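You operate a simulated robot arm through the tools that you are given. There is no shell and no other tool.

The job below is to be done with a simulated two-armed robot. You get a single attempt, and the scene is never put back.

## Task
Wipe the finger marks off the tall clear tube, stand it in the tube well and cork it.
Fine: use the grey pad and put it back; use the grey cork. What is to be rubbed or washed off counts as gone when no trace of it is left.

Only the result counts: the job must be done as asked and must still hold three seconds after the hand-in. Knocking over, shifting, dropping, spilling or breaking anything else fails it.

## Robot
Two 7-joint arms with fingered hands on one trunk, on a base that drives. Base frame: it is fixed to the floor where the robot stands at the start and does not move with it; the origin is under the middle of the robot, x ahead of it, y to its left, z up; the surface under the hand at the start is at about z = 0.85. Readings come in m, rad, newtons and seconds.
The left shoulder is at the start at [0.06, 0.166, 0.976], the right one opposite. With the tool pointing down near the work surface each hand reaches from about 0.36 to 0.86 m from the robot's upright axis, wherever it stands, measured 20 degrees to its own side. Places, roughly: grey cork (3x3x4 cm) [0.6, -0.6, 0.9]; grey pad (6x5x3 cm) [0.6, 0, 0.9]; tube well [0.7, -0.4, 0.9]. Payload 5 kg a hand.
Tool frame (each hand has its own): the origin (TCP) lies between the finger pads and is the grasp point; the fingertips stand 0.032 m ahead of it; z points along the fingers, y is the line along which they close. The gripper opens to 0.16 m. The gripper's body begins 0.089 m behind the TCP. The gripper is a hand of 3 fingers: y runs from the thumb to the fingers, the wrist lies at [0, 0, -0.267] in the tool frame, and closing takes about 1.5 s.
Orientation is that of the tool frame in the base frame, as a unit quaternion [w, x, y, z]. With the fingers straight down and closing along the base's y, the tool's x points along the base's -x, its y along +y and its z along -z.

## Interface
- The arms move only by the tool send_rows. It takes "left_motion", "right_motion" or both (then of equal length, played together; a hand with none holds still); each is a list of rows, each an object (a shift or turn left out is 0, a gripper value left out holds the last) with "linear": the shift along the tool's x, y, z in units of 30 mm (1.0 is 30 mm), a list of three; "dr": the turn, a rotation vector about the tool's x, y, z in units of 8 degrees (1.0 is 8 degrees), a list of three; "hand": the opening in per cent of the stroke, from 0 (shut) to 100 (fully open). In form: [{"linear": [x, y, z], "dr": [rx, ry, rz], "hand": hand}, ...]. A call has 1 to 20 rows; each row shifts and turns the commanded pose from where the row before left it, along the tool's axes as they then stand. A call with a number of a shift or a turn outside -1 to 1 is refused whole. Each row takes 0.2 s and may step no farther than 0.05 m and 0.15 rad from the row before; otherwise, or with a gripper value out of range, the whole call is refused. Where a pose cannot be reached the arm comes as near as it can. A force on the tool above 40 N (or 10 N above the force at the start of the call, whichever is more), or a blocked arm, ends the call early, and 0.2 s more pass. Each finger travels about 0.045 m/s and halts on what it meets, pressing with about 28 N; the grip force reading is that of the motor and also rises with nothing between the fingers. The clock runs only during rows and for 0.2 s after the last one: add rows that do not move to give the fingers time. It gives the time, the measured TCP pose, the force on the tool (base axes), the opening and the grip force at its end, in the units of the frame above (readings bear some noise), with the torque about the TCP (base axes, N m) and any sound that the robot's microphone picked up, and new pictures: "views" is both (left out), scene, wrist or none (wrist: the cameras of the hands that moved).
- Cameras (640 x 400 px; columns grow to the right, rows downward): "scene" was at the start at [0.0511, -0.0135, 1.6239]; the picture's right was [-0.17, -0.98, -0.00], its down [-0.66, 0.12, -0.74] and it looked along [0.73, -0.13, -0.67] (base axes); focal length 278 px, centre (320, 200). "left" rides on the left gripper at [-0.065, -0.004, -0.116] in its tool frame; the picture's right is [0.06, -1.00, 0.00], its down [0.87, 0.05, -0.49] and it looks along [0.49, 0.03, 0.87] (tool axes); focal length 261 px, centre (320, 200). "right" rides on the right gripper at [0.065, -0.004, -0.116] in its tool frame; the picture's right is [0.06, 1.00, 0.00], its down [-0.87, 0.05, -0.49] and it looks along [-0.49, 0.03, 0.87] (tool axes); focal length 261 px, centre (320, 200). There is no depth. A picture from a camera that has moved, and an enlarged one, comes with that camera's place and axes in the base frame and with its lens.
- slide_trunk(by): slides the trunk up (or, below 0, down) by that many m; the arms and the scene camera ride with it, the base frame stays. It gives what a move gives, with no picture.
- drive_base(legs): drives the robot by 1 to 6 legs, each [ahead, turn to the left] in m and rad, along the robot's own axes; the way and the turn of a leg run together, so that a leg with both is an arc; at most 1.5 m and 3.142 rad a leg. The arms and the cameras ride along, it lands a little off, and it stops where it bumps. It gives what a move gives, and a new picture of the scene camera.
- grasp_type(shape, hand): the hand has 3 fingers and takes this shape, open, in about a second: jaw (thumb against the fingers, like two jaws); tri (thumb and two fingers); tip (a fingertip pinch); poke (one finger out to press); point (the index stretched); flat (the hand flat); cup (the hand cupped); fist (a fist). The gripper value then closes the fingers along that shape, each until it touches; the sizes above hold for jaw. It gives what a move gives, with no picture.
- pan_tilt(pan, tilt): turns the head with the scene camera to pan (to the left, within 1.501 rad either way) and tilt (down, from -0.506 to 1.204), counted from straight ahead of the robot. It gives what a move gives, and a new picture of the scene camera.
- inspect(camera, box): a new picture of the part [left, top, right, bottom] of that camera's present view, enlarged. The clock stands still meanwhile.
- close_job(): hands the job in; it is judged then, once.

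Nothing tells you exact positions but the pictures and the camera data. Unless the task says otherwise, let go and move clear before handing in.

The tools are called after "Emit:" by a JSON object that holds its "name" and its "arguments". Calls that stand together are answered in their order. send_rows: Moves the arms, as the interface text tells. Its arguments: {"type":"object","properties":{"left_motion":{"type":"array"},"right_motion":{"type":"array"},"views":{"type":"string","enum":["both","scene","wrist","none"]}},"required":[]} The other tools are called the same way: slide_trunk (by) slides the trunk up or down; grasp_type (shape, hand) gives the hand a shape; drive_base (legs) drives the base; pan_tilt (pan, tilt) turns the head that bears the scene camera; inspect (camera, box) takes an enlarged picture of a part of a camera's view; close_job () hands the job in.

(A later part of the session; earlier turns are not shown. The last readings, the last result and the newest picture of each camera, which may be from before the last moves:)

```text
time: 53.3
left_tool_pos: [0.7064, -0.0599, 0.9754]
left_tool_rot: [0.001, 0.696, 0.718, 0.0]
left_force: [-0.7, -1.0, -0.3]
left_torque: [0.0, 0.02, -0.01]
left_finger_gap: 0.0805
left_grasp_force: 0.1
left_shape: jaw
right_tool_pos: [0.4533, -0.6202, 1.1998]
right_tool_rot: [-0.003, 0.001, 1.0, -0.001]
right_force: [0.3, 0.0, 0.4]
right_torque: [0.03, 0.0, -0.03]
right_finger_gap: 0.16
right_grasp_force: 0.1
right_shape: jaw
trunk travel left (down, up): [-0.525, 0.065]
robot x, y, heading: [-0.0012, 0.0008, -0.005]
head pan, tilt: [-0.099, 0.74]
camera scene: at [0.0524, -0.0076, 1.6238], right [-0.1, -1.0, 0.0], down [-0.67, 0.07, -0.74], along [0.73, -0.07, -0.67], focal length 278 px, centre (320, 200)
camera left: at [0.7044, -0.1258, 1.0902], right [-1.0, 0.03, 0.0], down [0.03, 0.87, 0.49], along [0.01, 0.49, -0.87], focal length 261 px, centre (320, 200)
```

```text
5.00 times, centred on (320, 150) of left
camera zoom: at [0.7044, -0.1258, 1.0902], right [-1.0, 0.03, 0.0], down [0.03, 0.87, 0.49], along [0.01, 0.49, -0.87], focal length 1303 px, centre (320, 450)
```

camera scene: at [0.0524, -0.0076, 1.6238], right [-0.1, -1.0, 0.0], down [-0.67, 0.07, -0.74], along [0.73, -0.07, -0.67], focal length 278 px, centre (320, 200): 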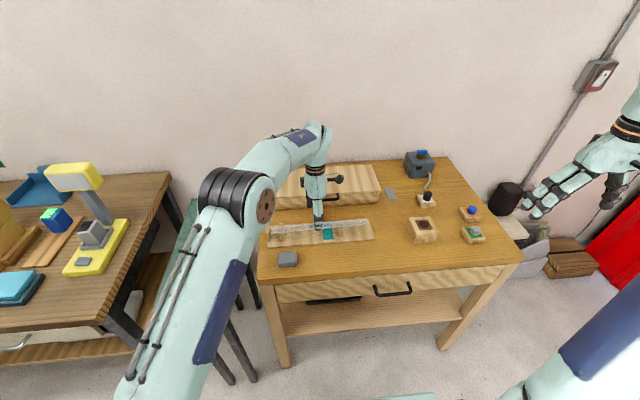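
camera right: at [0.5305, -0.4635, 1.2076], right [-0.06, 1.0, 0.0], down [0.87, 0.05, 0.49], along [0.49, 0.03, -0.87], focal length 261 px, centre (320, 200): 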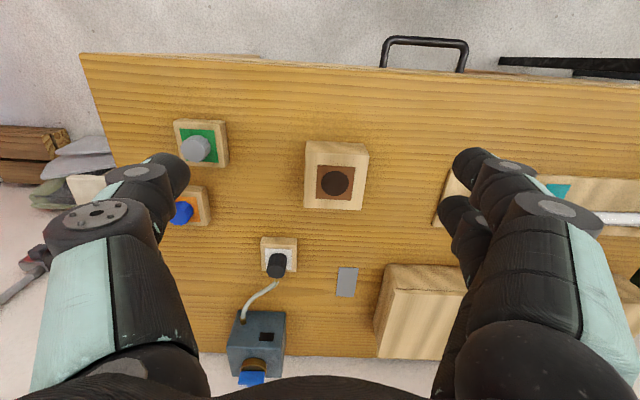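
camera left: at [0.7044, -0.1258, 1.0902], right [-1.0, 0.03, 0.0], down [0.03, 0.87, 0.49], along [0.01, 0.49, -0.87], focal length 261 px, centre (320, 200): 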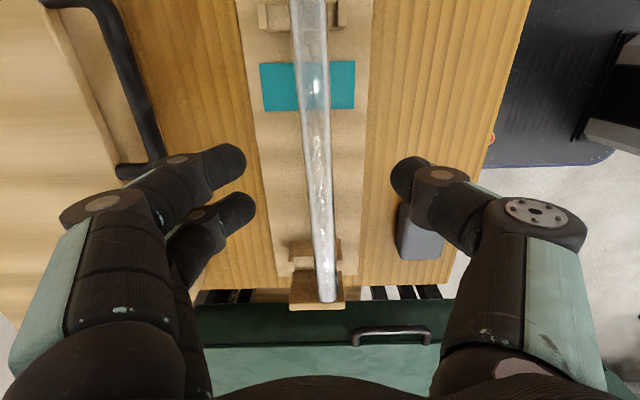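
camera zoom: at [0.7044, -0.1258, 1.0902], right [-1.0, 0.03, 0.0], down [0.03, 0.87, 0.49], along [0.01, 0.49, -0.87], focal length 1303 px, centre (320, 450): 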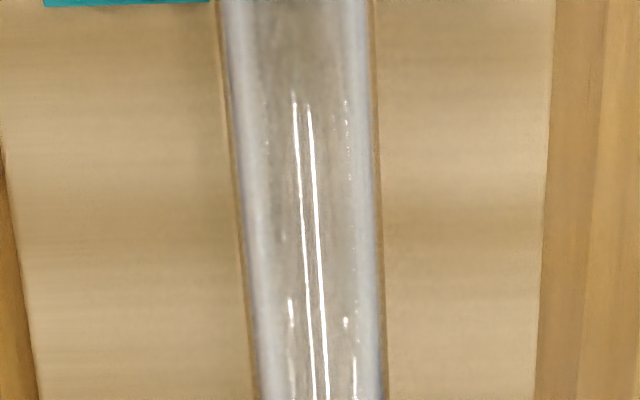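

The tube is centred to within about 1 mm and well aligned. I'll go down the rest of the way and close gently on it.

Emit:
{"name": "send_rows", "arguments": {"left_motion": [{"linear": [0, 0.04, 0.8]}, {"linear": [0, 0, 0.8]}, {"linear": [0, 0, 0.6]}, {"linear": [0, 0, 0.22]}, {}], "views": "wrist"}}

```text
time: 54.5
left_tool_pos: [0.7081, -0.0601, 0.9023]
left_tool_rot: [0.0, 0.695, 0.719, -0.001]
left_force: [0.0, 0.3, 0.2]
left_torque: [0.01, -0.02, -0.01]
left_finger_gap: 0.0804
left_grasp_force: 0.2
left_shape: jaw
right_tool_pos: [0.4528, -0.6199, 1.1999]
right_tool_rot: [-0.003, 0.002, 1.0, -0.001]
right_force: [-0.2, -0.2, 0.0]
right_torque: [-0.02, -0.01, -0.01]
right_finger_gap: 0.16
right_grasp_force: 0.1
right_shape: jaw
trunk travel left (down, up): [-0.525, 0.065]
robot x, y, heading: [-0.0002, -0.001, 0.0]
head pan, tilt: [-0.099, 0.74]
camera left: at [0.7055, -0.1257, 1.0178], right [-1.0, 0.03, 0.0], down [0.03, 0.87, 0.49], along [0.01, 0.49, -0.87], focal length 261 px, centre (320, 200)
```

left: 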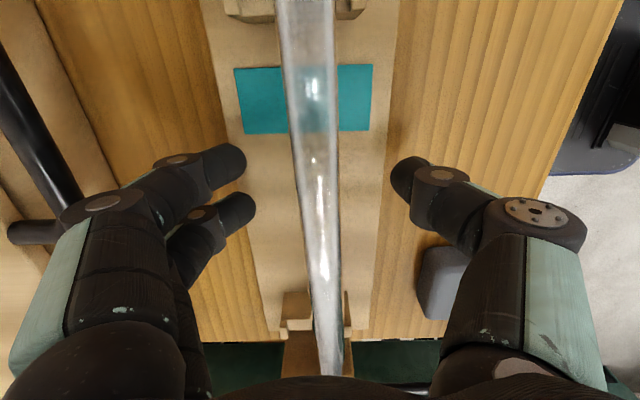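

Emit:
{"name": "send_rows", "arguments": {"left_motion": [{"hand": 0}, {}, {}, {}, {}, {}], "views": "wrist"}}

```text
time: 55.9
left_tool_pos: [0.7087, -0.0602, 0.9019]
left_tool_rot: [0.0, 0.696, 0.718, -0.001]
left_force: [0.0, 0.2, 0.0]
left_torque: [0.01, 0.04, -0.02]
left_finger_gap: 0.0
left_grasp_force: 27.7
left_shape: jaw
right_tool_pos: [0.4528, -0.6199, 1.2]
right_tool_rot: [-0.003, 0.002, 1.0, -0.001]
right_force: [-0.2, -0.1, -0.1]
right_torque: [0.02, -0.01, 0.0]
right_finger_gap: 0.1599
right_grasp_force: 0.0
right_shape: jaw
trunk travel left (down, up): [-0.525, 0.065]
robot x, y, heading: [0.0013, -0.0001, -0.004]
head pan, tilt: [-0.099, 0.74]
camera left: at [0.7055, -0.1256, 1.0177], right [-1.0, 0.03, 0.0], down [0.03, 0.87, 0.49], along [0.01, 0.49, -0.87], focal length 261 px, centre (320, 200)
```

left: 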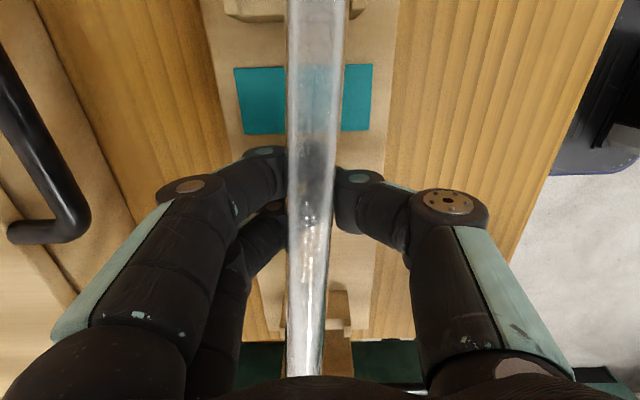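

The gap reads 0.0, so the fingertips may have closed underneath the tube instead of on its sides. I'll look closely before moving anything.

Emit:
{"name": "inspect", "arguments": {"camera": "left", "box": [200, 110, 440, 260]}}

Emit:
{"name": "inspect", "arguments": {"camera": "scene", "box": [288, 195, 352, 235]}}

Emit:
{"name": "inspect", "arguments": {"camera": "scene", "box": [256, 195, 384, 275]}}

```text
2.67 times, centred on (320, 185) of left
camera zoom: at [0.7055, -0.1256, 1.0177], right [-1.0, 0.03, 0.0], down [0.03, 0.87, 0.49], along [0.01, 0.49, -0.87], focal length 695 px, centre (320, 240)
```

zoom: 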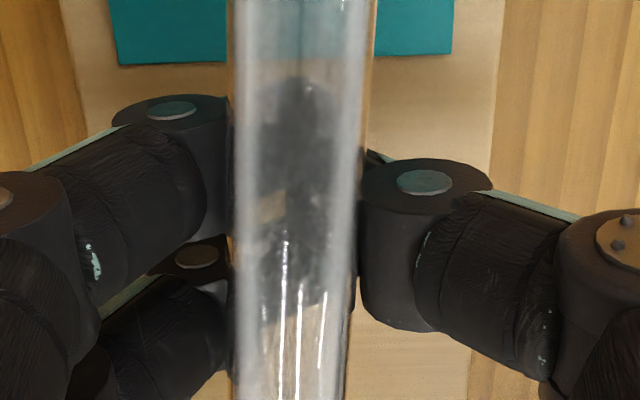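

```text
10.00 times, centred on (320, 215) of scene
camera zoom: at [0.0523, -0.0076, 1.6238], right [-0.1, -1.0, 0.0], down [-0.67, 0.07, -0.74], along [0.73, -0.07, -0.67], focal length 2781 px, centre (320, 50)
```

zoom: 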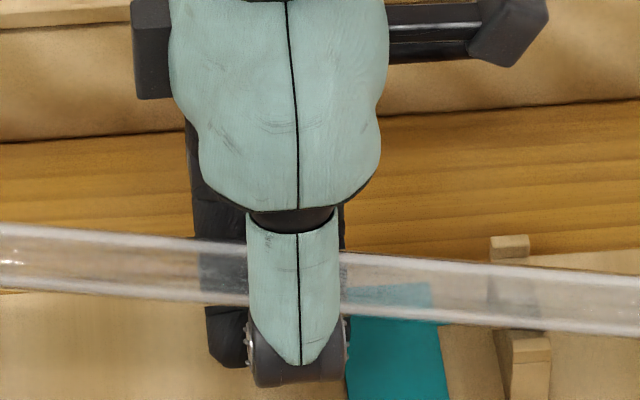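

```text
5.00 times, centred on (320, 235) of scene
camera zoom: at [0.0523, -0.0076, 1.6238], right [-0.1, -1.0, 0.0], down [-0.67, 0.07, -0.74], along [0.73, -0.07, -0.67], focal length 1391 px, centre (320, 25)
```

zoom: 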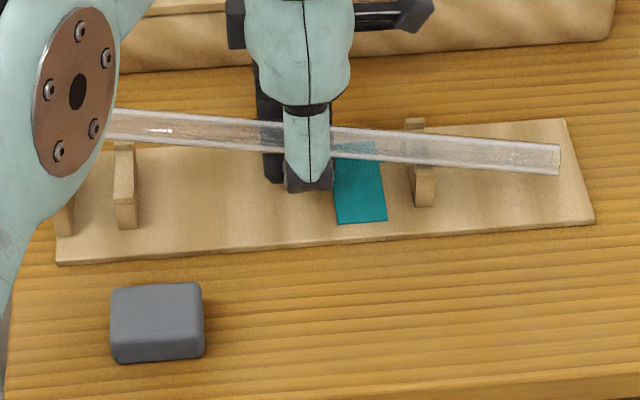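

The fingertips met under the tube and raised its closed end, so I gripped too low. I'll open in small steps to let the tube settle back into its cradle, then regrip higher.

Emit:
{"name": "send_rows", "arguments": {"left_motion": [{"hand": 2}, {"hand": 4}, {"hand": 6}, {"hand": 8}, {"hand": 9}, {"hand": 10}, {"hand": 11}, {"hand": 12}, {}], "views": "both"}}

Emit:
{"name": "inspect", "arguments": {"camera": "scene", "box": [256, 195, 384, 275]}}

```text
time: 57.9
left_tool_pos: [0.708, -0.0587, 0.9029]
left_tool_rot: [0.0, 0.696, 0.718, 0.001]
left_force: [0.2, 0.2, -0.4]
left_torque: [-0.01, 0.01, -0.01]
left_finger_gap: 0.0188
left_grasp_force: 0.0
left_shape: jaw
right_tool_pos: [0.4532, -0.6203, 1.1997]
right_tool_rot: [-0.003, 0.002, 1.0, -0.001]
right_force: [0.3, -0.9, 0.3]
right_torque: [-0.01, 0.02, 0.0]
right_finger_gap: 0.16
right_grasp_force: 0.0
right_shape: jaw
trunk travel left (down, up): [-0.525, 0.065]
robot x, y, heading: [0.0019, -0.0005, 0.001]
head pan, tilt: [-0.099, 0.74]
camera scene: at [0.0523, -0.0076, 1.6239], right [-0.1, -1.0, 0.0], down [-0.67, 0.07, -0.74], along [0.73, -0.07, -0.67], focal length 278 px, centre (320, 200)
camera left: at [0.7054, -0.1256, 1.0179], right [-1.0, 0.03, 0.0], down [0.03, 0.87, 0.49], along [0.01, 0.49, -0.87], focal length 261 px, centre (320, 200)
```

scene: 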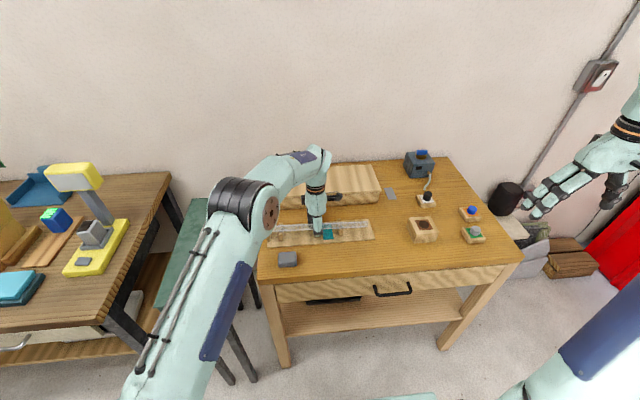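
left: 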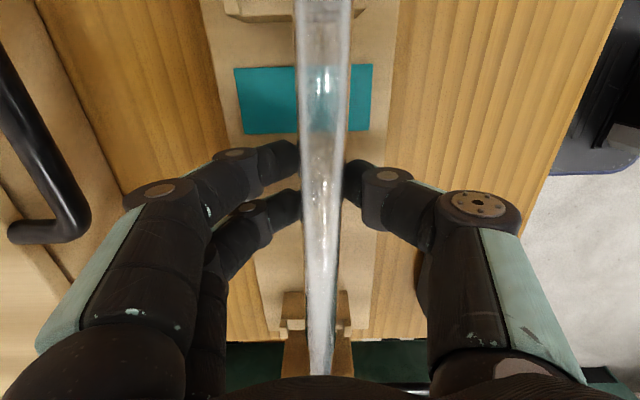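

```text
5.00 times, centred on (320, 235) of scene
camera zoom: at [0.0523, -0.0076, 1.6239], right [-0.1, -1.0, 0.0], down [-0.67, 0.07, -0.74], along [0.73, -0.07, -0.67], focal length 1391 px, centre (320, 25)
```

zoom: 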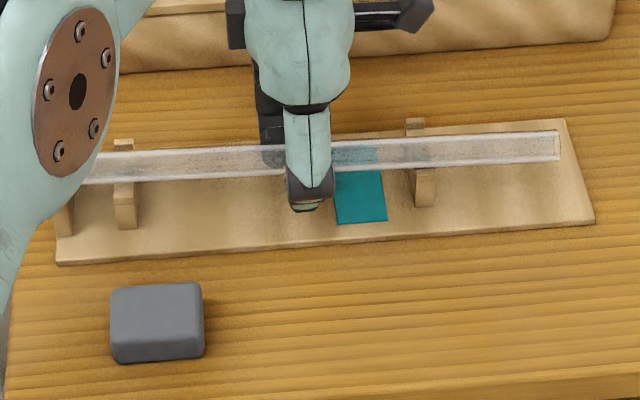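

The tube is lying level in both cradles again. I'll open a bit more and raise the hand so the fingertips meet the tube at its equator.

Emit:
{"name": "send_rows", "arguments": {"left_motion": [{"hand": 20}, {"hand": 30}, {"hand": 35}, {}, {"linear": [0, 0, -0.4]}, {"linear": [0, 0, -0.37]}, {}], "views": "wrist"}}

Emit:
{"name": "inspect", "arguments": {"camera": "left", "box": [220, 100, 420, 225]}}

Emit:
{"name": "inspect", "arguments": {"camera": "scene", "box": [288, 195, 352, 235]}}

```text
time: 59.5
left_tool_pos: [0.7087, -0.06, 0.9259]
left_tool_rot: [0.0, 0.696, 0.718, 0.001]
left_force: [0.3, -0.2, -0.6]
left_torque: [0.03, -0.01, -0.02]
left_finger_gap: 0.0558
left_grasp_force: 0.0
left_shape: jaw
right_tool_pos: [0.453, -0.6211, 1.2004]
right_tool_rot: [-0.003, 0.002, 1.0, -0.001]
right_force: [0.5, 0.0, 0.5]
right_torque: [-0.02, 0.04, -0.01]
right_finger_gap: 0.1602
right_grasp_force: 0.1
right_shape: jaw
trunk travel left (down, up): [-0.525, 0.065]
robot x, y, heading: [0.0015, -0.0022, 0.002]
head pan, tilt: [-0.099, 0.74]
camera left: at [0.7059, -0.1262, 1.0416], right [-1.0, 0.03, 0.0], down [0.03, 0.87, 0.49], along [0.01, 0.49, -0.87], focal length 261 px, centre (320, 200)
```

left: 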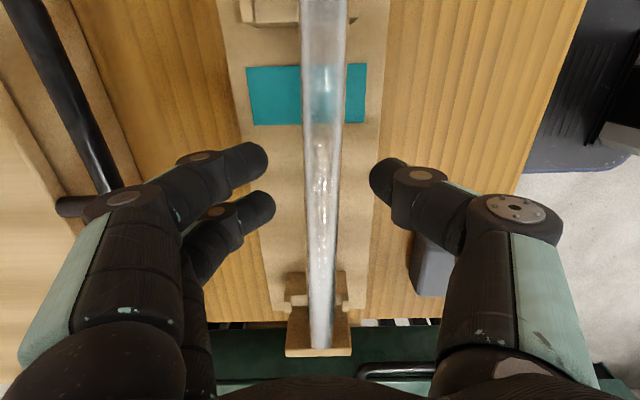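

```text
3.20 times, centred on (320, 162) of left
camera zoom: at [0.7059, -0.1262, 1.0416], right [-1.0, 0.03, 0.0], down [0.03, 0.87, 0.49], along [0.01, 0.49, -0.87], focal length 834 px, centre (320, 320)
```

zoom: 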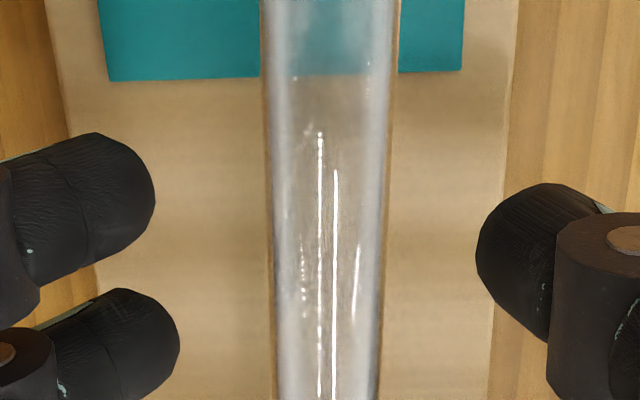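

```text
10.00 times, centred on (320, 215) of scene
camera zoom: at [0.0523, -0.0076, 1.6238], right [-0.1, -1.0, 0.0], down [-0.67, 0.07, -0.74], along [0.73, -0.07, -0.67], focal length 2781 px, centre (320, 50)
```

zoom: 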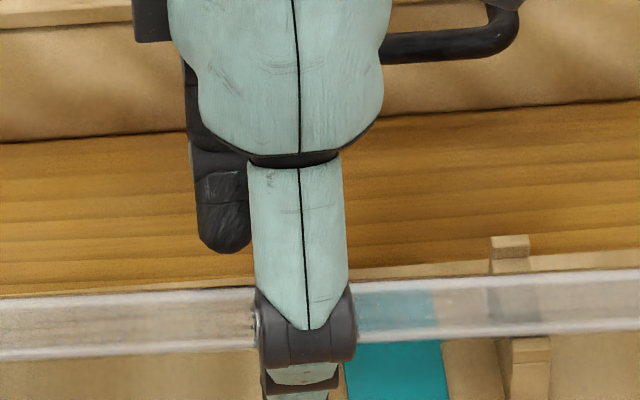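

The pads actually meet about 2 cm ahead of the TCP, so the hand should be at z≈0.917 for the tube's equator. I'll adjust and close again.

Emit:
{"name": "send_rows", "arguments": {"left_motion": [{"linear": [0, -0.05, 0.3]}, {}, {"hand": 20}, {"hand": 15}, {"hand": 10}, {"hand": 5}, {"hand": 0}, {}, {}, {}], "views": "wrist"}}

Emit:
{"name": "inspect", "arguments": {"camera": "left", "box": [220, 100, 420, 225]}}

Emit:
{"name": "inspect", "arguments": {"camera": "scene", "box": [256, 195, 384, 275]}}

```text
time: 61.7
left_tool_pos: [0.7076, -0.0592, 0.9177]
left_tool_rot: [0.0, 0.696, 0.718, 0.0]
left_force: [-0.1, -0.1, 0.3]
left_torque: [0.02, -0.01, 0.01]
left_finger_gap: 0.0179
left_grasp_force: 27.6
left_shape: jaw
right_tool_pos: [0.4535, -0.62, 1.1996]
right_tool_rot: [-0.003, 0.001, 1.0, -0.001]
right_force: [-0.3, -0.3, 0.6]
right_torque: [0.0, -0.01, 0.03]
right_finger_gap: 0.16
right_grasp_force: 0.1
right_shape: jaw
trunk travel left (down, up): [-0.525, 0.065]
robot x, y, heading: [0.0023, 0.0014, -0.0]
head pan, tilt: [-0.099, 0.74]
camera left: at [0.7049, -0.1263, 1.0323], right [-1.0, 0.03, 0.0], down [0.03, 0.87, 0.49], along [0.01, 0.49, -0.87], focal length 261 px, centre (320, 200)
```

left: 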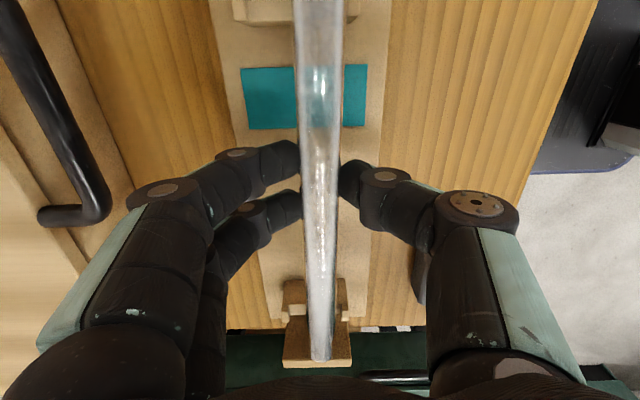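

```text
3.20 times, centred on (320, 162) of left
camera zoom: at [0.7049, -0.1263, 1.0323], right [-1.0, 0.03, 0.0], down [0.03, 0.87, 0.49], along [0.01, 0.49, -0.87], focal length 834 px, centre (320, 320)
```

zoom: 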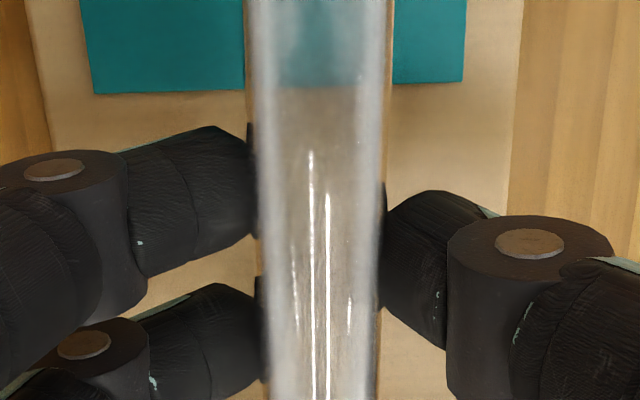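

```text
5.00 times, centred on (320, 235) of scene
camera zoom: at [0.0523, -0.0076, 1.6239], right [-0.1, -1.0, 0.0], down [-0.67, 0.07, -0.74], along [0.73, -0.07, -0.67], focal length 1391 px, centre (320, 25)
```

zoom: 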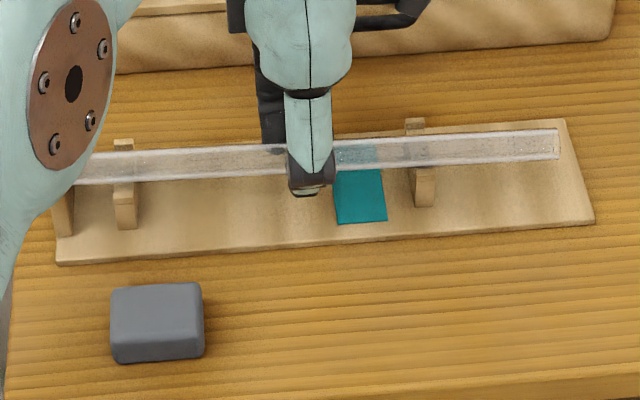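

It's a proper grip now: gap 0.018 at 28 N with the tube still level. I'll lift a little and check that it holds.

Emit:
{"name": "send_rows", "arguments": {"left_motion": [{"linear": [0, 0, -0.4]}, {"linear": [0, 0, -0.6]}, {"linear": [0, 0, -0.6]}, {"linear": [0, 0, -0.6]}, {}], "views": "both"}}

Emit:
{"name": "inspect", "arguments": {"camera": "scene", "box": [256, 185, 384, 265]}}

```text
time: 62.9
left_tool_pos: [0.7075, -0.0607, 0.9825]
left_tool_rot: [-0.001, 0.695, 0.719, -0.001]
left_force: [0.7, 0.4, 0.4]
left_torque: [0.02, -0.02, 0.0]
left_finger_gap: 0.018
left_grasp_force: 28.3
left_shape: jaw
right_tool_pos: [0.4532, -0.6199, 1.1991]
right_tool_rot: [-0.002, 0.002, 1.0, -0.001]
right_force: [-0.7, 0.5, -0.4]
right_torque: [-0.01, 0.03, 0.0]
right_finger_gap: 0.1599
right_grasp_force: 0.0
right_shape: jaw
trunk travel left (down, up): [-0.525, 0.065]
robot x, y, heading: [0.0002, 0.0025, 0.001]
head pan, tilt: [-0.099, 0.74]
camera scene: at [0.0525, -0.0076, 1.6238], right [-0.1, -1.0, 0.0], down [-0.67, 0.07, -0.74], along [0.73, -0.07, -0.67], focal length 278 px, centre (320, 200)
camera left: at [0.7047, -0.1263, 1.0983], right [-1.0, 0.03, 0.0], down [0.03, 0.87, 0.49], along [0.01, 0.49, -0.87], focal length 261 px, centre (320, 200)
```

scene: 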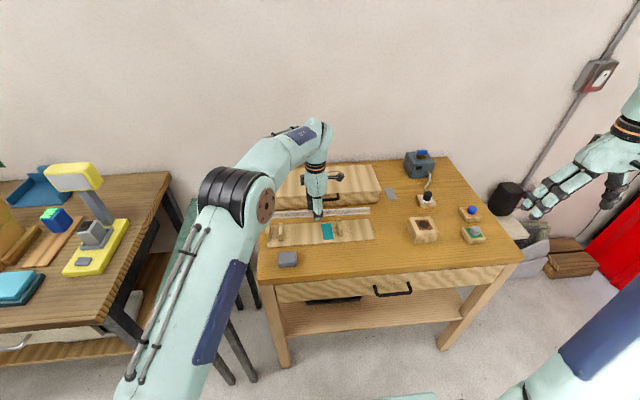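
left: 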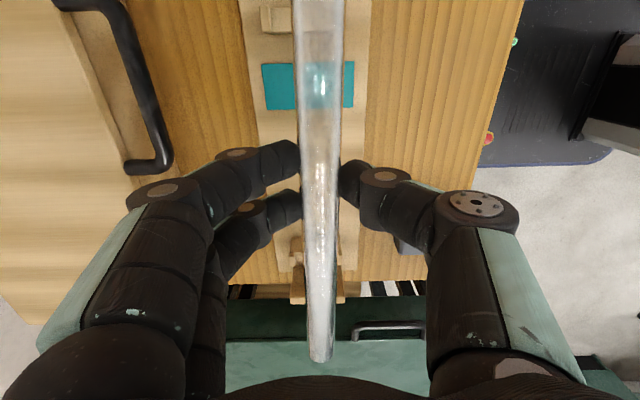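

```text
5.00 times, centred on (320, 225) of scene
camera zoom: at [0.0525, -0.0076, 1.6238], right [-0.1, -1.0, 0.0], down [-0.67, 0.07, -0.74], along [0.73, -0.07, -0.67], focal length 1391 px, centre (320, 75)
```

zoom: 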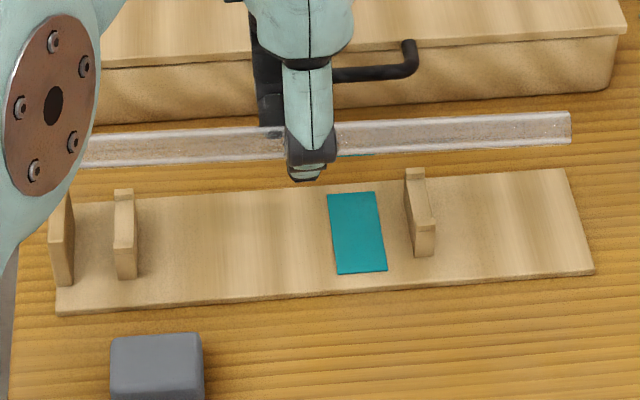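

The tube is held level and clear of the rack. Now I'll lift it well up and begin tilting it so the closed end goes down.

Emit:
{"name": "send_rows", "arguments": {"left_motion": [{"linear": [0, 0, -0.9]}, {"linear": [0, 0, -0.9]}, {"linear": [0, 0, -0.9]}, {"linear": [0, 0, -0.9]}, {"linear": [0, 0, -0.9]}, {"linear": [0, 0, -0.9]}, {"linear": [0, 0, -0.9]}, {"linear": [0, 0, -0.9]}, {"dr": [0, -0.9375, 0]}, {"dr": [0, -0.9375, 0]}, {"dr": [0, -0.9375, 0]}, {"dr": [0, -0.9375, 0]}, {}], "views": "both"}}

```text
time: 65.7
left_tool_pos: [0.7459, -0.0845, 1.1825]
left_tool_rot: [0.185, 0.672, 0.694, -0.18]
left_force: [0.1, -0.2, -0.1]
left_torque: [0.01, 0.04, 0.01]
left_finger_gap: 0.0178
left_grasp_force: 28.5
left_shape: jaw
left hand out of reach, approached as far as the arm can: row 7, 8, 9, 10, 11, 12
right_tool_pos: [0.4522, -0.6197, 1.2002]
right_tool_rot: [-0.002, 0.002, 1.0, 0.0]
right_force: [0.0, -0.4, 0.0]
right_torque: [0.0, 0.01, 0.0]
right_finger_gap: 0.1599
right_grasp_force: 0.2
right_shape: jaw
trunk travel left (down, up): [-0.525, 0.065]
robot x, y, heading: [-0.0033, -0.0014, 0.003]
head pan, tilt: [-0.099, 0.74]
camera scene: at [0.0521, -0.0079, 1.6239], right [-0.1, -1.0, 0.0], down [-0.67, 0.07, -0.74], along [0.73, -0.07, -0.67], focal length 278 px, centre (320, 200)
camera left: at [0.7419, -0.0835, 1.3139], right [-1.0, 0.02, -0.03], down [0.02, 1.0, -0.01], along [0.03, -0.01, -1.0], focal length 261 px, centre (320, 200)
```

scene: 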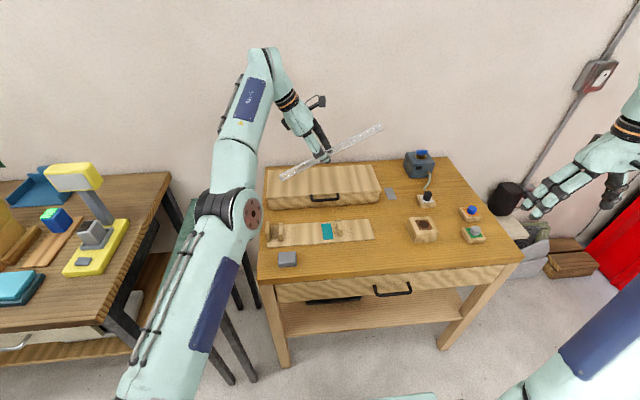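
left: 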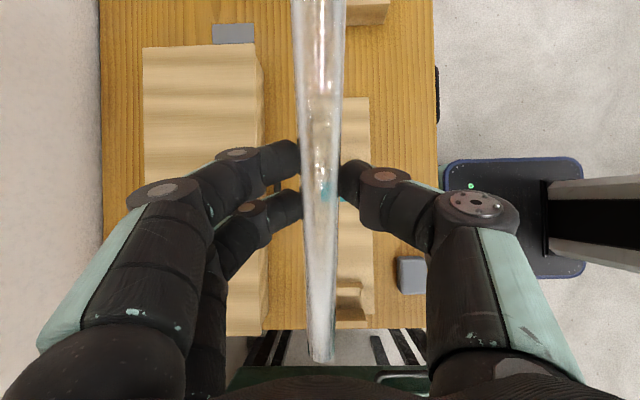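

The arm hit its reach limit while rising, but the tube is still held. I'll bring it nearer to the robot and continue the tilt.

Emit:
{"name": "send_rows", "arguments": {"left_motion": [{"linear": [0, -1, 0]}, {"linear": [0, -1, 0]}, {"linear": [0, -1, 0]}, {"linear": [0, -1, 0]}, {"linear": [0, -1, 0]}, {"dr": [0, -0.9375, 0]}, {"dr": [0, -0.9375, 0]}, {"dr": [0, -0.9375, 0]}, {"dr": [0, -0.9375, 0]}, {}], "views": "both"}}

```text
time: 67.9
left_tool_pos: [0.7736, -0.127, 1.246]
left_tool_rot: [0.36, 0.602, 0.622, -0.349]
left_force: [0.0, -0.6, -0.9]
left_torque: [0.04, -0.02, 0.03]
left_finger_gap: 0.0179
left_grasp_force: 27.5
left_shape: jaw
left hand out of reach, approached as far as the arm can: row 1, 2, 3, 4, 5, 6, 7, 8, 9
right_tool_pos: [0.4512, -0.6204, 1.2005]
right_tool_rot: [-0.003, 0.001, 1.0, 0.0]
right_force: [0.2, 0.4, 0.4]
right_torque: [-0.01, -0.03, 0.03]
right_finger_gap: 0.1598
right_grasp_force: 0.0
right_shape: jaw
trunk travel left (down, up): [-0.525, 0.065]
robot x, y, heading: [0.0024, 0.002, 0.002]
head pan, tilt: [-0.099, 0.74]
camera scene: at [0.0521, -0.0077, 1.6239], right [-0.1, -1.0, 0.0], down [-0.67, 0.07, -0.74], along [0.73, -0.07, -0.67], focal length 278 px, centre (320, 200)
camera left: at [0.7671, -0.0603, 1.3592], right [-1.0, 0.0, -0.05], down [0.03, 0.86, -0.51], along [0.04, -0.51, -0.86], focal length 261 px, centre (320, 200)
```

scene: 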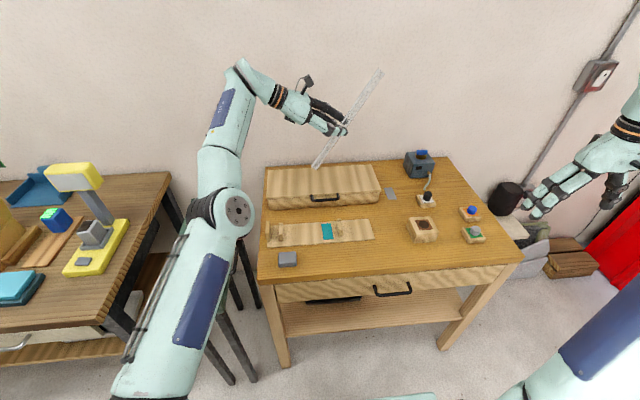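
left: 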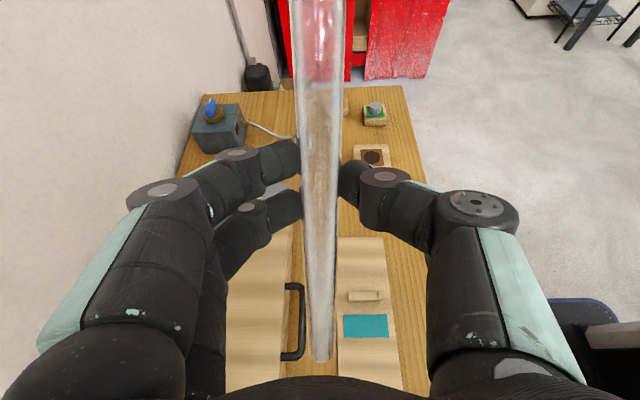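

The arm got stuck almost straight. I'll lower the hand slightly to bend the elbow, then draw it in.

Emit:
{"name": "send_rows", "arguments": {"left_motion": [{"linear": [0.8, 0, 0.46]}, {"linear": [0.8, 0, 0.46]}, {"linear": [0.8, 0, 0.46]}, {}], "views": "none"}}

```text
time: 68.9
left_tool_pos: [0.7933, -0.1297, 1.166]
left_tool_rot: [0.357, 0.604, 0.622, -0.348]
left_force: [0.0, 0.1, -0.4]
left_torque: [0.0, -0.03, -0.02]
left_finger_gap: 0.0177
left_grasp_force: 28.3
left_shape: jaw
left hand out of reach, approached as far as the arm can: row 1, 2, 3
right_tool_pos: [0.4519, -0.6202, 1.201]
right_tool_rot: [-0.003, 0.001, 1.0, -0.001]
right_force: [-0.4, -0.5, 0.1]
right_torque: [0.02, -0.05, 0.0]
right_finger_gap: 0.1599
right_grasp_force: 0.0
right_shape: jaw
trunk travel left (down, up): [-0.525, 0.065]
robot x, y, heading: [0.001, 0.0024, 0.005]
head pan, tilt: [-0.099, 0.74]
```

Still stretched out. I'll slide sideways towards the left shoulder's side with a slight inward pull, which freed the other arm earlier.

Emit:
{"name": "send_rows", "arguments": {"left_motion": [{"linear": [0.5, -0.05, -0.86]}, {"linear": [0.5, -0.05, -0.86]}, {"linear": [0.5, -0.1, -0.86]}, {"linear": [0.5, -0.1, -0.86]}, {}], "views": "none"}}

```text
time: 70.1
left_tool_pos: [0.804, -0.0128, 1.1718]
left_tool_rot: [0.356, 0.605, 0.621, -0.349]
left_force: [-0.1, -1.0, -0.4]
left_torque: [0.02, 0.01, -0.01]
left_finger_gap: 0.018
left_grasp_force: 28.3
left_shape: jaw
left hand out of reach, approached as far as the arm can: row 1, 2, 3, 4
right_tool_pos: [0.4525, -0.6215, 1.2]
right_tool_rot: [-0.002, 0.002, 1.0, 0.0]
right_force: [-1.2, 0.2, 0.6]
right_torque: [0.02, 0.01, 0.02]
right_finger_gap: 0.1601
right_grasp_force: 0.0
right_shape: jaw
trunk travel left (down, up): [-0.525, 0.065]
robot x, y, heading: [0.0044, -0.0011, -0.0]
head pan, tilt: [-0.099, 0.74]
```

The arm is hampered by how sharply the wrist is bent. I'll turn the hand about the vertical so it points more forward, which relaxes the wrist and pulls the arm in.

Emit:
{"name": "send_rows", "arguments": {"left_motion": [{"dr": [-0.86, 0, -0.5]}, {"dr": [-0.86, 0, -0.5]}, {"dr": [-0.86, 0, -0.5]}, {"dr": [-0.86, 0, -0.5]}, {}], "views": "both"}}

```text
time: 71.3
left_tool_pos: [0.9161, -0.0157, 1.2005]
left_tool_rot: [0.439, 0.409, 0.764, -0.237]
left_force: [-0.4, -0.9, -0.8]
left_torque: [0.03, 0.01, -0.02]
left_finger_gap: 0.0181
left_grasp_force: 27.9
left_shape: jaw
left hand out of reach, approached as far as the arm can: row 1, 2, 3, 4
right_tool_pos: [0.4534, -0.6204, 1.2]
right_tool_rot: [-0.002, 0.001, 1.0, -0.001]
right_force: [-0.3, -0.8, -0.6]
right_torque: [0.01, 0.03, 0.02]
right_finger_gap: 0.1599
right_grasp_force: 0.1
right_shape: jaw
trunk travel left (down, up): [-0.525, 0.065]
robot x, y, heading: [0.0042, -0.0027, -0.001]
head pan, tilt: [-0.099, 0.74]
camera scene: at [0.0524, -0.0072, 1.6239], right [-0.1, -1.0, 0.0], down [-0.67, 0.07, -0.74], along [0.73, -0.07, -0.67], focal length 278 px, centre (320, 200)
camera left: at [0.8757, 0.0377, 1.3146], right [-0.85, -0.53, -0.05], down [-0.43, 0.75, -0.5], along [0.3, -0.41, -0.86], focal length 261 px, centre (320, 200)
```

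scene: 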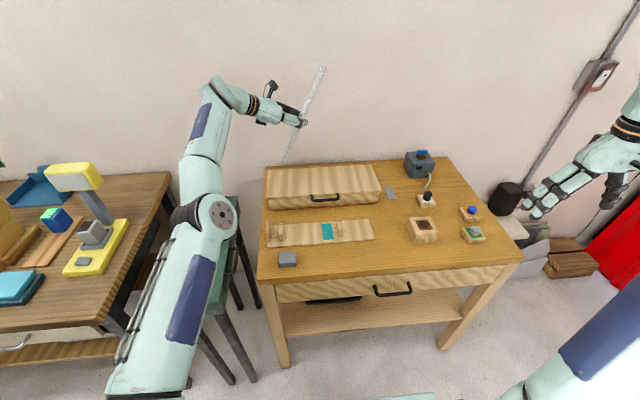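
left: 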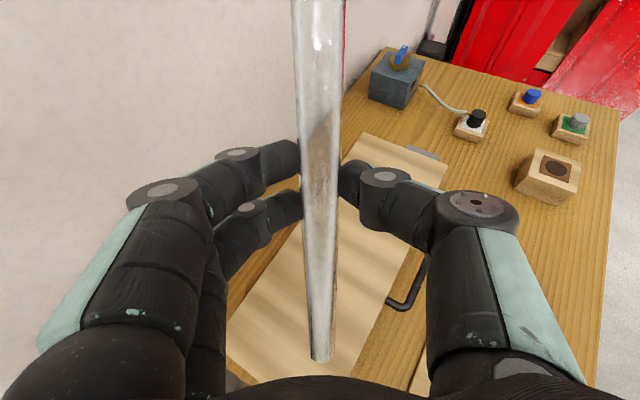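

The hand has swung too far forward. I'll pull it back and down towards the robot in a few steps.

Emit:
{"name": "send_rows", "arguments": {"left_motion": [{"linear": [0.71, -0.83, -0.23]}, {"linear": [0.71, -0.83, -0.23]}, {"linear": [0.71, -0.83, -0.23]}, {}], "views": "none"}}

```text
time: 72.3
left_tool_pos: [0.9194, -0.0203, 1.1869]
left_tool_rot: [0.439, 0.409, 0.763, -0.238]
left_force: [0.4, -0.2, -0.6]
left_torque: [0.0, 0.01, 0.02]
left_finger_gap: 0.0175
left_grasp_force: 27.6
left_shape: jaw
left hand out of reach, approached as far as the arm can: row 1, 2, 3
right_tool_pos: [0.4515, -0.6208, 1.1992]
right_tool_rot: [-0.003, 0.002, 1.0, -0.002]
right_force: [-0.7, 1.5, -0.2]
right_torque: [0.0, -0.03, 0.01]
right_finger_gap: 0.1599
right_grasp_force: 0.0
right_shape: jaw
trunk travel left (down, up): [-0.525, 0.065]
robot x, y, heading: [-0.0027, 0.0025, 0.004]
head pan, tilt: [-0.099, 0.74]
```

Emit:
{"name": "send_rows", "arguments": {"left_motion": [{"linear": [0.86, 0, 0.5]}, {"linear": [0.86, 0, 0.5]}, {"linear": [0.43, 0, 0.25]}, {}], "views": "none"}}

```text
time: 73.3
left_tool_pos: [0.9338, -0.0222, 1.1157]
left_tool_rot: [0.439, 0.41, 0.764, -0.237]
left_force: [0.0, 0.1, -1.1]
left_torque: [0.01, 0.03, 0.0]
left_finger_gap: 0.0178
left_grasp_force: 28.0
left_shape: jaw
left hand out of reach, approached as far as the arm can: row 1, 2, 3
right_tool_pos: [0.4525, -0.6208, 1.2001]
right_tool_rot: [-0.002, 0.002, 1.0, -0.001]
right_force: [-0.4, 0.2, -0.2]
right_torque: [-0.02, -0.01, -0.02]
right_finger_gap: 0.1599
right_grasp_force: 0.0
right_shape: jaw
trunk travel left (down, up): [-0.525, 0.065]
robot x, y, heading: [-0.0011, 0.0002, -0.002]
head pan, tilt: [-0.099, 0.74]
```

The arm is still pinned at full stretch. I'll test other directions, first up and inward.

Emit:
{"name": "send_rows", "arguments": {"left_motion": [{"linear": [-0.75, -0.33, -0.69]}, {"linear": [-0.75, -0.33, -0.69]}, {}], "views": "none"}}

```text
time: 74.1
left_tool_pos: [0.921, -0.0226, 1.1762]
left_tool_rot: [0.437, 0.41, 0.764, -0.238]
left_force: [-0.2, 0.4, -0.7]
left_torque: [0.02, 0.03, 0.01]
left_finger_gap: 0.0177
left_grasp_force: 27.9
left_shape: jaw
left hand out of reach, approached as far as the arm can: row 1, 2
right_tool_pos: [0.4535, -0.6209, 1.1993]
right_tool_rot: [-0.003, 0.001, 1.0, 0.0]
right_force: [-0.2, 0.1, 0.5]
right_torque: [0.03, 0.01, -0.01]
right_finger_gap: 0.1599
right_grasp_force: 0.1
right_shape: jaw
trunk travel left (down, up): [-0.525, 0.065]
robot x, y, heading: [-0.0007, 0.0039, -0.001]
head pan, tilt: [-0.099, 0.74]
```

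Emit:
{"name": "send_rows", "arguments": {"left_motion": [{"linear": [0.53, 0.22, -0.91]}, {"linear": [0.53, 0.22, -0.91]}, {"linear": [0.53, 0.22, -0.91]}, {}], "views": "none"}}

```text
time: 75.1
left_tool_pos: [0.9198, 0.0655, 1.1863]
left_tool_rot: [0.438, 0.41, 0.764, -0.238]
left_force: [-0.2, 0.0, -0.1]
left_torque: [-0.01, 0.04, 0.01]
left_finger_gap: 0.0178
left_grasp_force: 28.4
left_shape: jaw
left hand out of reach, approached as far as the arm can: row 1, 2, 3
right_tool_pos: [0.4523, -0.6201, 1.2002]
right_tool_rot: [-0.002, 0.002, 1.0, 0.0]
right_force: [-0.6, -0.7, -0.1]
right_torque: [0.0, 0.0, 0.01]
right_finger_gap: 0.1599
right_grasp_force: 0.1
right_shape: jaw
trunk travel left (down, up): [-0.525, 0.065]
robot x, y, heading: [0.0012, 0.0045, 0.0]
head pan, tilt: [-0.099, 0.74]
```

Emit:
{"name": "send_rows", "arguments": {"left_motion": [{"linear": [-0.417, -0.553, 0.721]}, {"linear": [-0.417, -0.553, 0.721]}, {"linear": [-0.417, -0.553, 0.721]}, {"linear": [-0.417, -0.553, 0.721]}, {}], "views": "none"}}

```text
time: 76.3
left_tool_pos: [0.9201, -0.0523, 1.1839]
left_tool_rot: [0.439, 0.409, 0.764, -0.237]
left_force: [0.0, 0.3, -1.1]
left_torque: [0.06, 0.0, 0.02]
left_finger_gap: 0.018
left_grasp_force: 28.1
left_shape: jaw
right_tool_pos: [0.4527, -0.6204, 1.2004]
right_tool_rot: [-0.003, 0.002, 1.0, 0.0]
right_force: [0.1, 0.5, 0.0]
right_torque: [0.04, 0.04, 0.03]
right_finger_gap: 0.1599
right_grasp_force: 0.2
right_shape: jaw
trunk travel left (down, up): [-0.525, 0.065]
robot x, y, heading: [-0.0015, 0.0006, -0.002]
head pan, tilt: [-0.099, 0.74]
```

That one tracked with no reach warning, so the elbow is free. Now small inward steps, growing larger.

Emit:
{"name": "send_rows", "arguments": {"left_motion": [{"linear": [0.06, -0.17, -0.1]}, {"linear": [0.08, -0.25, -0.14]}, {"linear": [0.14, -0.42, -0.24]}, {"linear": [0.2, -0.6, -0.35]}, {"linear": [0.28, -0.83, -0.48]}, {}], "views": "none"}}

```text
time: 77.7
left_tool_pos: [0.9122, -0.0575, 1.1985]
left_tool_rot: [0.439, 0.41, 0.763, -0.238]
left_force: [0.3, -0.4, -0.3]
left_torque: [0.06, 0.04, 0.01]
left_finger_gap: 0.0179
left_grasp_force: 27.8
left_shape: jaw
left hand out of reach, approached as far as the arm can: row 2, 3, 4, 5
right_tool_pos: [0.4528, -0.6196, 1.2]
right_tool_rot: [-0.003, 0.002, 1.0, 0.0]
right_force: [0.0, 0.1, 0.1]
right_torque: [0.01, 0.01, -0.04]
right_finger_gap: 0.1596
right_grasp_force: 0.1
right_shape: jaw
trunk travel left (down, up): [-0.525, 0.065]
robot x, y, heading: [0.0016, -0.0019, -0.0]
head pan, tilt: [-0.099, 0.74]
```

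Emit:
{"name": "send_rows", "arguments": {"left_motion": [{"linear": [-0.33, -0.8, 0.58]}, {"linear": [-0.305, -0.886, 0.53]}, {"linear": [-0.305, -0.886, 0.53]}, {}], "views": "scene"}}

```text
time: 78.7
left_tool_pos: [0.8935, -0.1505, 1.2017]
left_tool_rot: [0.438, 0.41, 0.764, -0.238]
left_force: [-0.3, 0.4, -0.6]
left_torque: [0.02, 0.04, -0.02]
left_finger_gap: 0.0177
left_grasp_force: 27.8
left_shape: jaw
left hand out of reach, approached as far as the arm can: row 1, 2, 3
right_tool_pos: [0.4522, -0.6202, 1.2011]
right_tool_rot: [-0.002, 0.002, 1.0, -0.001]
right_force: [0.1, 0.2, 0.4]
right_torque: [-0.02, 0.01, -0.01]
right_finger_gap: 0.1601
right_grasp_force: 0.1
right_shape: jaw
trunk travel left (down, up): [-0.525, 0.065]
robot x, y, heading: [0.0012, 0.0006, 0.004]
head pan, tilt: [-0.099, 0.74]
camera scene: at [0.0526, -0.0068, 1.6239], right [-0.1, -1.0, 0.0], down [-0.67, 0.07, -0.74], along [0.73, -0.07, -0.67], focal length 278 px, centre (320, 200)
```

scene: 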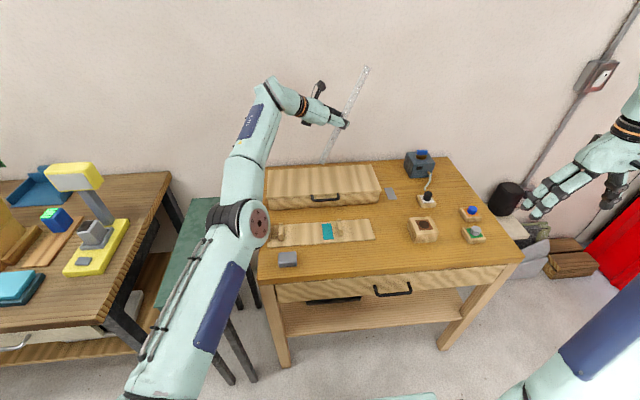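

Progress: that came inward a bit. I'll keep going right and inward.

Emit:
{"name": "send_rows", "arguments": {"left_motion": [{"linear": [-0.195, -0.944, 0.34]}, {"linear": [-0.195, -0.944, 0.34]}, {"linear": [-0.195, -0.944, 0.34]}, {"linear": [-0.195, -0.944, 0.34]}, {}], "views": "none"}}

```text
time: 79.9
left_tool_pos: [0.8523, -0.2633, 1.2091]
left_tool_rot: [0.438, 0.41, 0.764, -0.238]
left_force: [-0.3, -0.8, -1.5]
left_torque: [0.03, 0.0, -0.07]
left_finger_gap: 0.0181
left_grasp_force: 28.6
left_shape: jaw
left hand out of reach, approached as far as the arm can: row 1, 2, 3, 4
right_tool_pos: [0.4526, -0.6195, 1.2006]
right_tool_rot: [-0.003, 0.002, 1.0, -0.001]
right_force: [-0.1, 0.5, -0.2]
right_torque: [0.01, 0.02, 0.05]
right_finger_gap: 0.1599
right_grasp_force: 0.0
right_shape: jaw
trunk travel left (down, up): [-0.525, 0.065]
robot x, y, heading: [0.0, 0.0007, -0.001]
head pan, tilt: [-0.099, 0.74]
```

Emit:
{"name": "send_rows", "arguments": {"left_motion": [{"linear": [0.14, -0.42, -0.24]}, {"linear": [0.14, -0.42, -0.24]}, {"linear": [0.14, -0.42, -0.24]}, {"linear": [0.14, -0.42, -0.24]}, {}], "views": "none"}}

```text
time: 81.1
left_tool_pos: [0.844, -0.2764, 1.2181]
left_tool_rot: [0.438, 0.41, 0.764, -0.237]
left_force: [-0.6, -0.3, -0.9]
left_torque: [0.01, 0.03, -0.03]
left_finger_gap: 0.0178
left_grasp_force: 28.2
left_shape: jaw
left hand out of reach, approached as far as the arm can: row 1, 2, 3, 4
right_tool_pos: [0.4536, -0.6208, 1.1989]
right_tool_rot: [-0.003, 0.002, 1.0, -0.001]
right_force: [0.9, 0.8, 1.0]
right_torque: [0.02, -0.02, 0.01]
right_finger_gap: 0.1599
right_grasp_force: 0.1
right_shape: jaw
trunk travel left (down, up): [-0.525, 0.065]
robot x, y, heading: [-0.0005, 0.0033, 0.005]
head pan, tilt: [-0.099, 0.74]
```

The arm is pinned exactly at full reach. A long pure sideways move to its own side should flex the elbow, as it did on the other arm.

Emit:
{"name": "send_rows", "arguments": {"left_motion": [{"linear": [0.417, 0.553, -0.721]}, {"linear": [0.417, 0.553, -0.721]}, {"linear": [0.417, 0.553, -0.721]}, {"linear": [0.417, 0.553, -0.721]}, {"linear": [0.417, 0.553, -0.721]}, {"linear": [0.417, 0.553, -0.721]}, {"linear": [0.417, 0.553, -0.721]}, {"linear": [0.417, 0.553, -0.721]}, {}], "views": "none"}}

```text
time: 83.1
left_tool_pos: [0.9014, -0.0557, 1.2361]
left_tool_rot: [0.437, 0.411, 0.764, -0.238]
left_force: [0.6, -0.7, -0.7]
left_torque: [0.04, 0.03, -0.02]
left_finger_gap: 0.0177
left_grasp_force: 28.1
left_shape: jaw
left hand out of reach, approached as far as the arm can: row 1, 2, 3, 4, 5, 6, 7, 8
right_tool_pos: [0.4523, -0.6218, 1.1993]
right_tool_rot: [-0.002, 0.002, 1.0, 0.0]
right_force: [1.0, -0.5, -0.8]
right_torque: [-0.03, -0.02, 0.0]
right_finger_gap: 0.16
right_grasp_force: 0.0
right_shape: jaw
trunk travel left (down, up): [-0.525, 0.065]
robot x, y, heading: [0.0015, 0.0012, 0.003]
head pan, tilt: [-0.099, 0.74]
```

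I'll finish tilting the tube upright at this height, hand horizontal. That gives room to sweep the hand down and bend the elbow.

Emit:
{"name": "send_rows", "arguments": {"left_motion": [{"dr": [0, -0.9375, 0]}, {"dr": [0, -0.9375, 0]}, {"dr": [0, -0.9375, 0]}, {"dr": [0, -0.9375, 0]}, {"dr": [0.94, 0, 0]}, {"dr": [0.94, 0, 0]}, {"dr": [0.94, 0, 0]}, {"dr": [0.94, 0, 0]}, {}], "views": "both"}}

```text
time: 85.1
left_tool_pos: [0.8254, -0.0713, 1.2368]
left_tool_rot: [0.514, 0.483, 0.516, -0.485]
left_force: [0.3, -0.3, -0.9]
left_torque: [-0.01, 0.0, -0.04]
left_finger_gap: 0.0178
left_grasp_force: 28.1
left_shape: jaw
left hand out of reach, approached as far as the arm can: row 1, 2, 3, 4, 5, 6, 7, 8
right_tool_pos: [0.4532, -0.6199, 1.199]
right_tool_rot: [-0.003, 0.001, 1.0, -0.002]
right_force: [0.7, 0.8, 0.1]
right_torque: [-0.02, -0.02, 0.0]
right_finger_gap: 0.1598
right_grasp_force: 0.1
right_shape: jaw
trunk travel left (down, up): [-0.525, 0.065]
robot x, y, heading: [0.001, -0.0026, 0.001]
head pan, tilt: [-0.099, 0.74]
camera scene: at [0.0529, -0.0072, 1.6238], right [-0.1, -1.0, 0.0], down [-0.67, 0.07, -0.74], along [0.73, -0.07, -0.67], focal length 278 px, centre (320, 200)
camera left: at [0.8151, 0.0432, 1.3021], right [-1.0, -0.06, -0.06], down [0.02, 0.49, -0.87], along [0.08, -0.87, -0.49], focal length 261 px, centre (320, 200)
```

scene: 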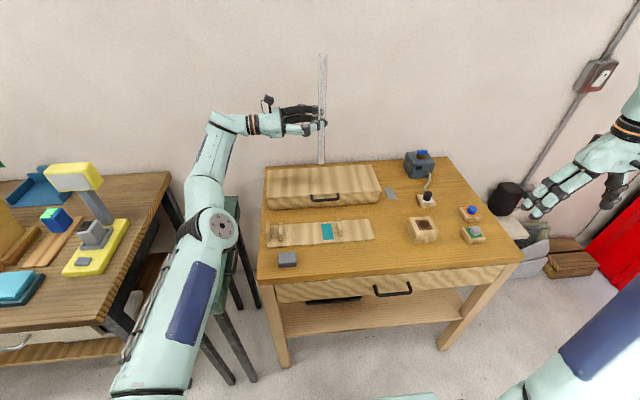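
left: 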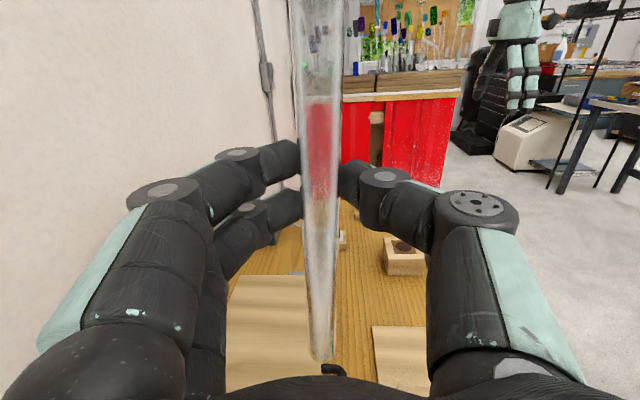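

The tube is now upright, open end up, still gripped. I'll lower the hand to see whether the elbow bends.

Emit:
{"name": "send_rows", "arguments": {"left_motion": [{"linear": [1, 0, 0]}, {"linear": [1, 0, 0]}, {"linear": [1, 0, 0]}, {"linear": [1, 0, 0]}, {}], "views": "none"}}

```text
time: 86.3
left_tool_pos: [0.831, -0.0712, 1.1193]
left_tool_rot: [0.514, 0.485, 0.514, -0.486]
left_force: [-0.8, 0.3, -0.3]
left_torque: [0.02, -0.02, -0.04]
left_finger_gap: 0.018
left_grasp_force: 27.5
left_shape: jaw
left hand out of reach, approached as far as the arm can: row 2
right_tool_pos: [0.4535, -0.6192, 1.1999]
right_tool_rot: [-0.003, 0.002, 1.0, 0.0]
right_force: [-0.3, -0.1, 0.5]
right_torque: [0.02, -0.01, 0.01]
right_finger_gap: 0.1599
right_grasp_force: 0.0
right_shape: jaw
trunk travel left (down, up): [-0.525, 0.065]
robot x, y, heading: [-0.0032, -0.0038, -0.0]
head pan, tilt: [-0.099, 0.74]
```

Emit:
{"name": "send_rows", "arguments": {"left_motion": [{"linear": [0.2, -0.15, 0]}, {"linear": [0.1, -0.2, 0]}, {"linear": [0, -0.3, 0]}, {"linear": [0, -0.4, 0]}, {"linear": [0, -0.5, 0]}, {}], "views": "none"}}

```text
time: 87.7
left_tool_pos: [0.8312, -0.0739, 1.1094]
left_tool_rot: [0.515, 0.484, 0.515, -0.485]
left_force: [0.4, -0.2, -1.2]
left_torque: [0.01, 0.0, 0.02]
left_finger_gap: 0.0179
left_grasp_force: 28.0
left_shape: jaw
left hand out of reach, approached as far as the arm can: row 1, 2, 3, 4, 5
right_tool_pos: [0.453, -0.62, 1.2001]
right_tool_rot: [-0.003, 0.002, 1.0, -0.001]
right_force: [0.4, -0.6, 0.2]
right_torque: [-0.02, 0.02, 0.0]
right_finger_gap: 0.1598
right_grasp_force: 0.2
right_shape: jaw
trunk travel left (down, up): [-0.525, 0.065]
robot x, y, heading: [0.001, -0.0006, -0.004]
head pan, tilt: [-0.099, 0.74]
```

Still pinned. I'll shift right along the reach limit, then make slow pure leftward steps, which is the pattern that freed the right arm.

Emit:
{"name": "send_rows", "arguments": {"left_motion": [{"linear": [0, 0, 1]}, {"linear": [0, -0.05, 1]}, {"linear": [0, -0.1, 1]}, {"linear": [0, -0.14, 1]}, {}, {"linear": [0, 0.03, -0.5]}, {"linear": [0, 0.03, -0.5]}, {"linear": [0, 0.03, -0.5]}, {"linear": [0, 0.03, -0.5]}, {"linear": [0, 0.03, -0.5]}, {"linear": [0, 0.03, -0.5]}, {"linear": [0, 0.03, -0.5]}, {"linear": [0, 0.03, -0.5]}, {}], "views": "none"}}

```text
time: 90.7
left_tool_pos: [0.8311, -0.0731, 1.1106]
left_tool_rot: [0.514, 0.485, 0.514, -0.485]
left_force: [0.4, -0.4, -0.2]
left_torque: [0.03, -0.01, -0.03]
left_finger_gap: 0.0176
left_grasp_force: 27.4
left_shape: jaw
left hand out of reach, approached as far as the arm can: row 2, 3, 4, 7, 9, 11
right_tool_pos: [0.4525, -0.6199, 1.1995]
right_tool_rot: [-0.002, 0.003, 1.0, -0.001]
right_force: [0.8, -0.1, -1.0]
right_torque: [0.03, 0.03, 0.0]
right_finger_gap: 0.1597
right_grasp_force: 0.0
right_shape: jaw
trunk travel left (down, up): [-0.525, 0.065]
robot x, y, heading: [-0.0021, -0.0018, -0.004]
head pan, tilt: [-0.099, 0.74]
```

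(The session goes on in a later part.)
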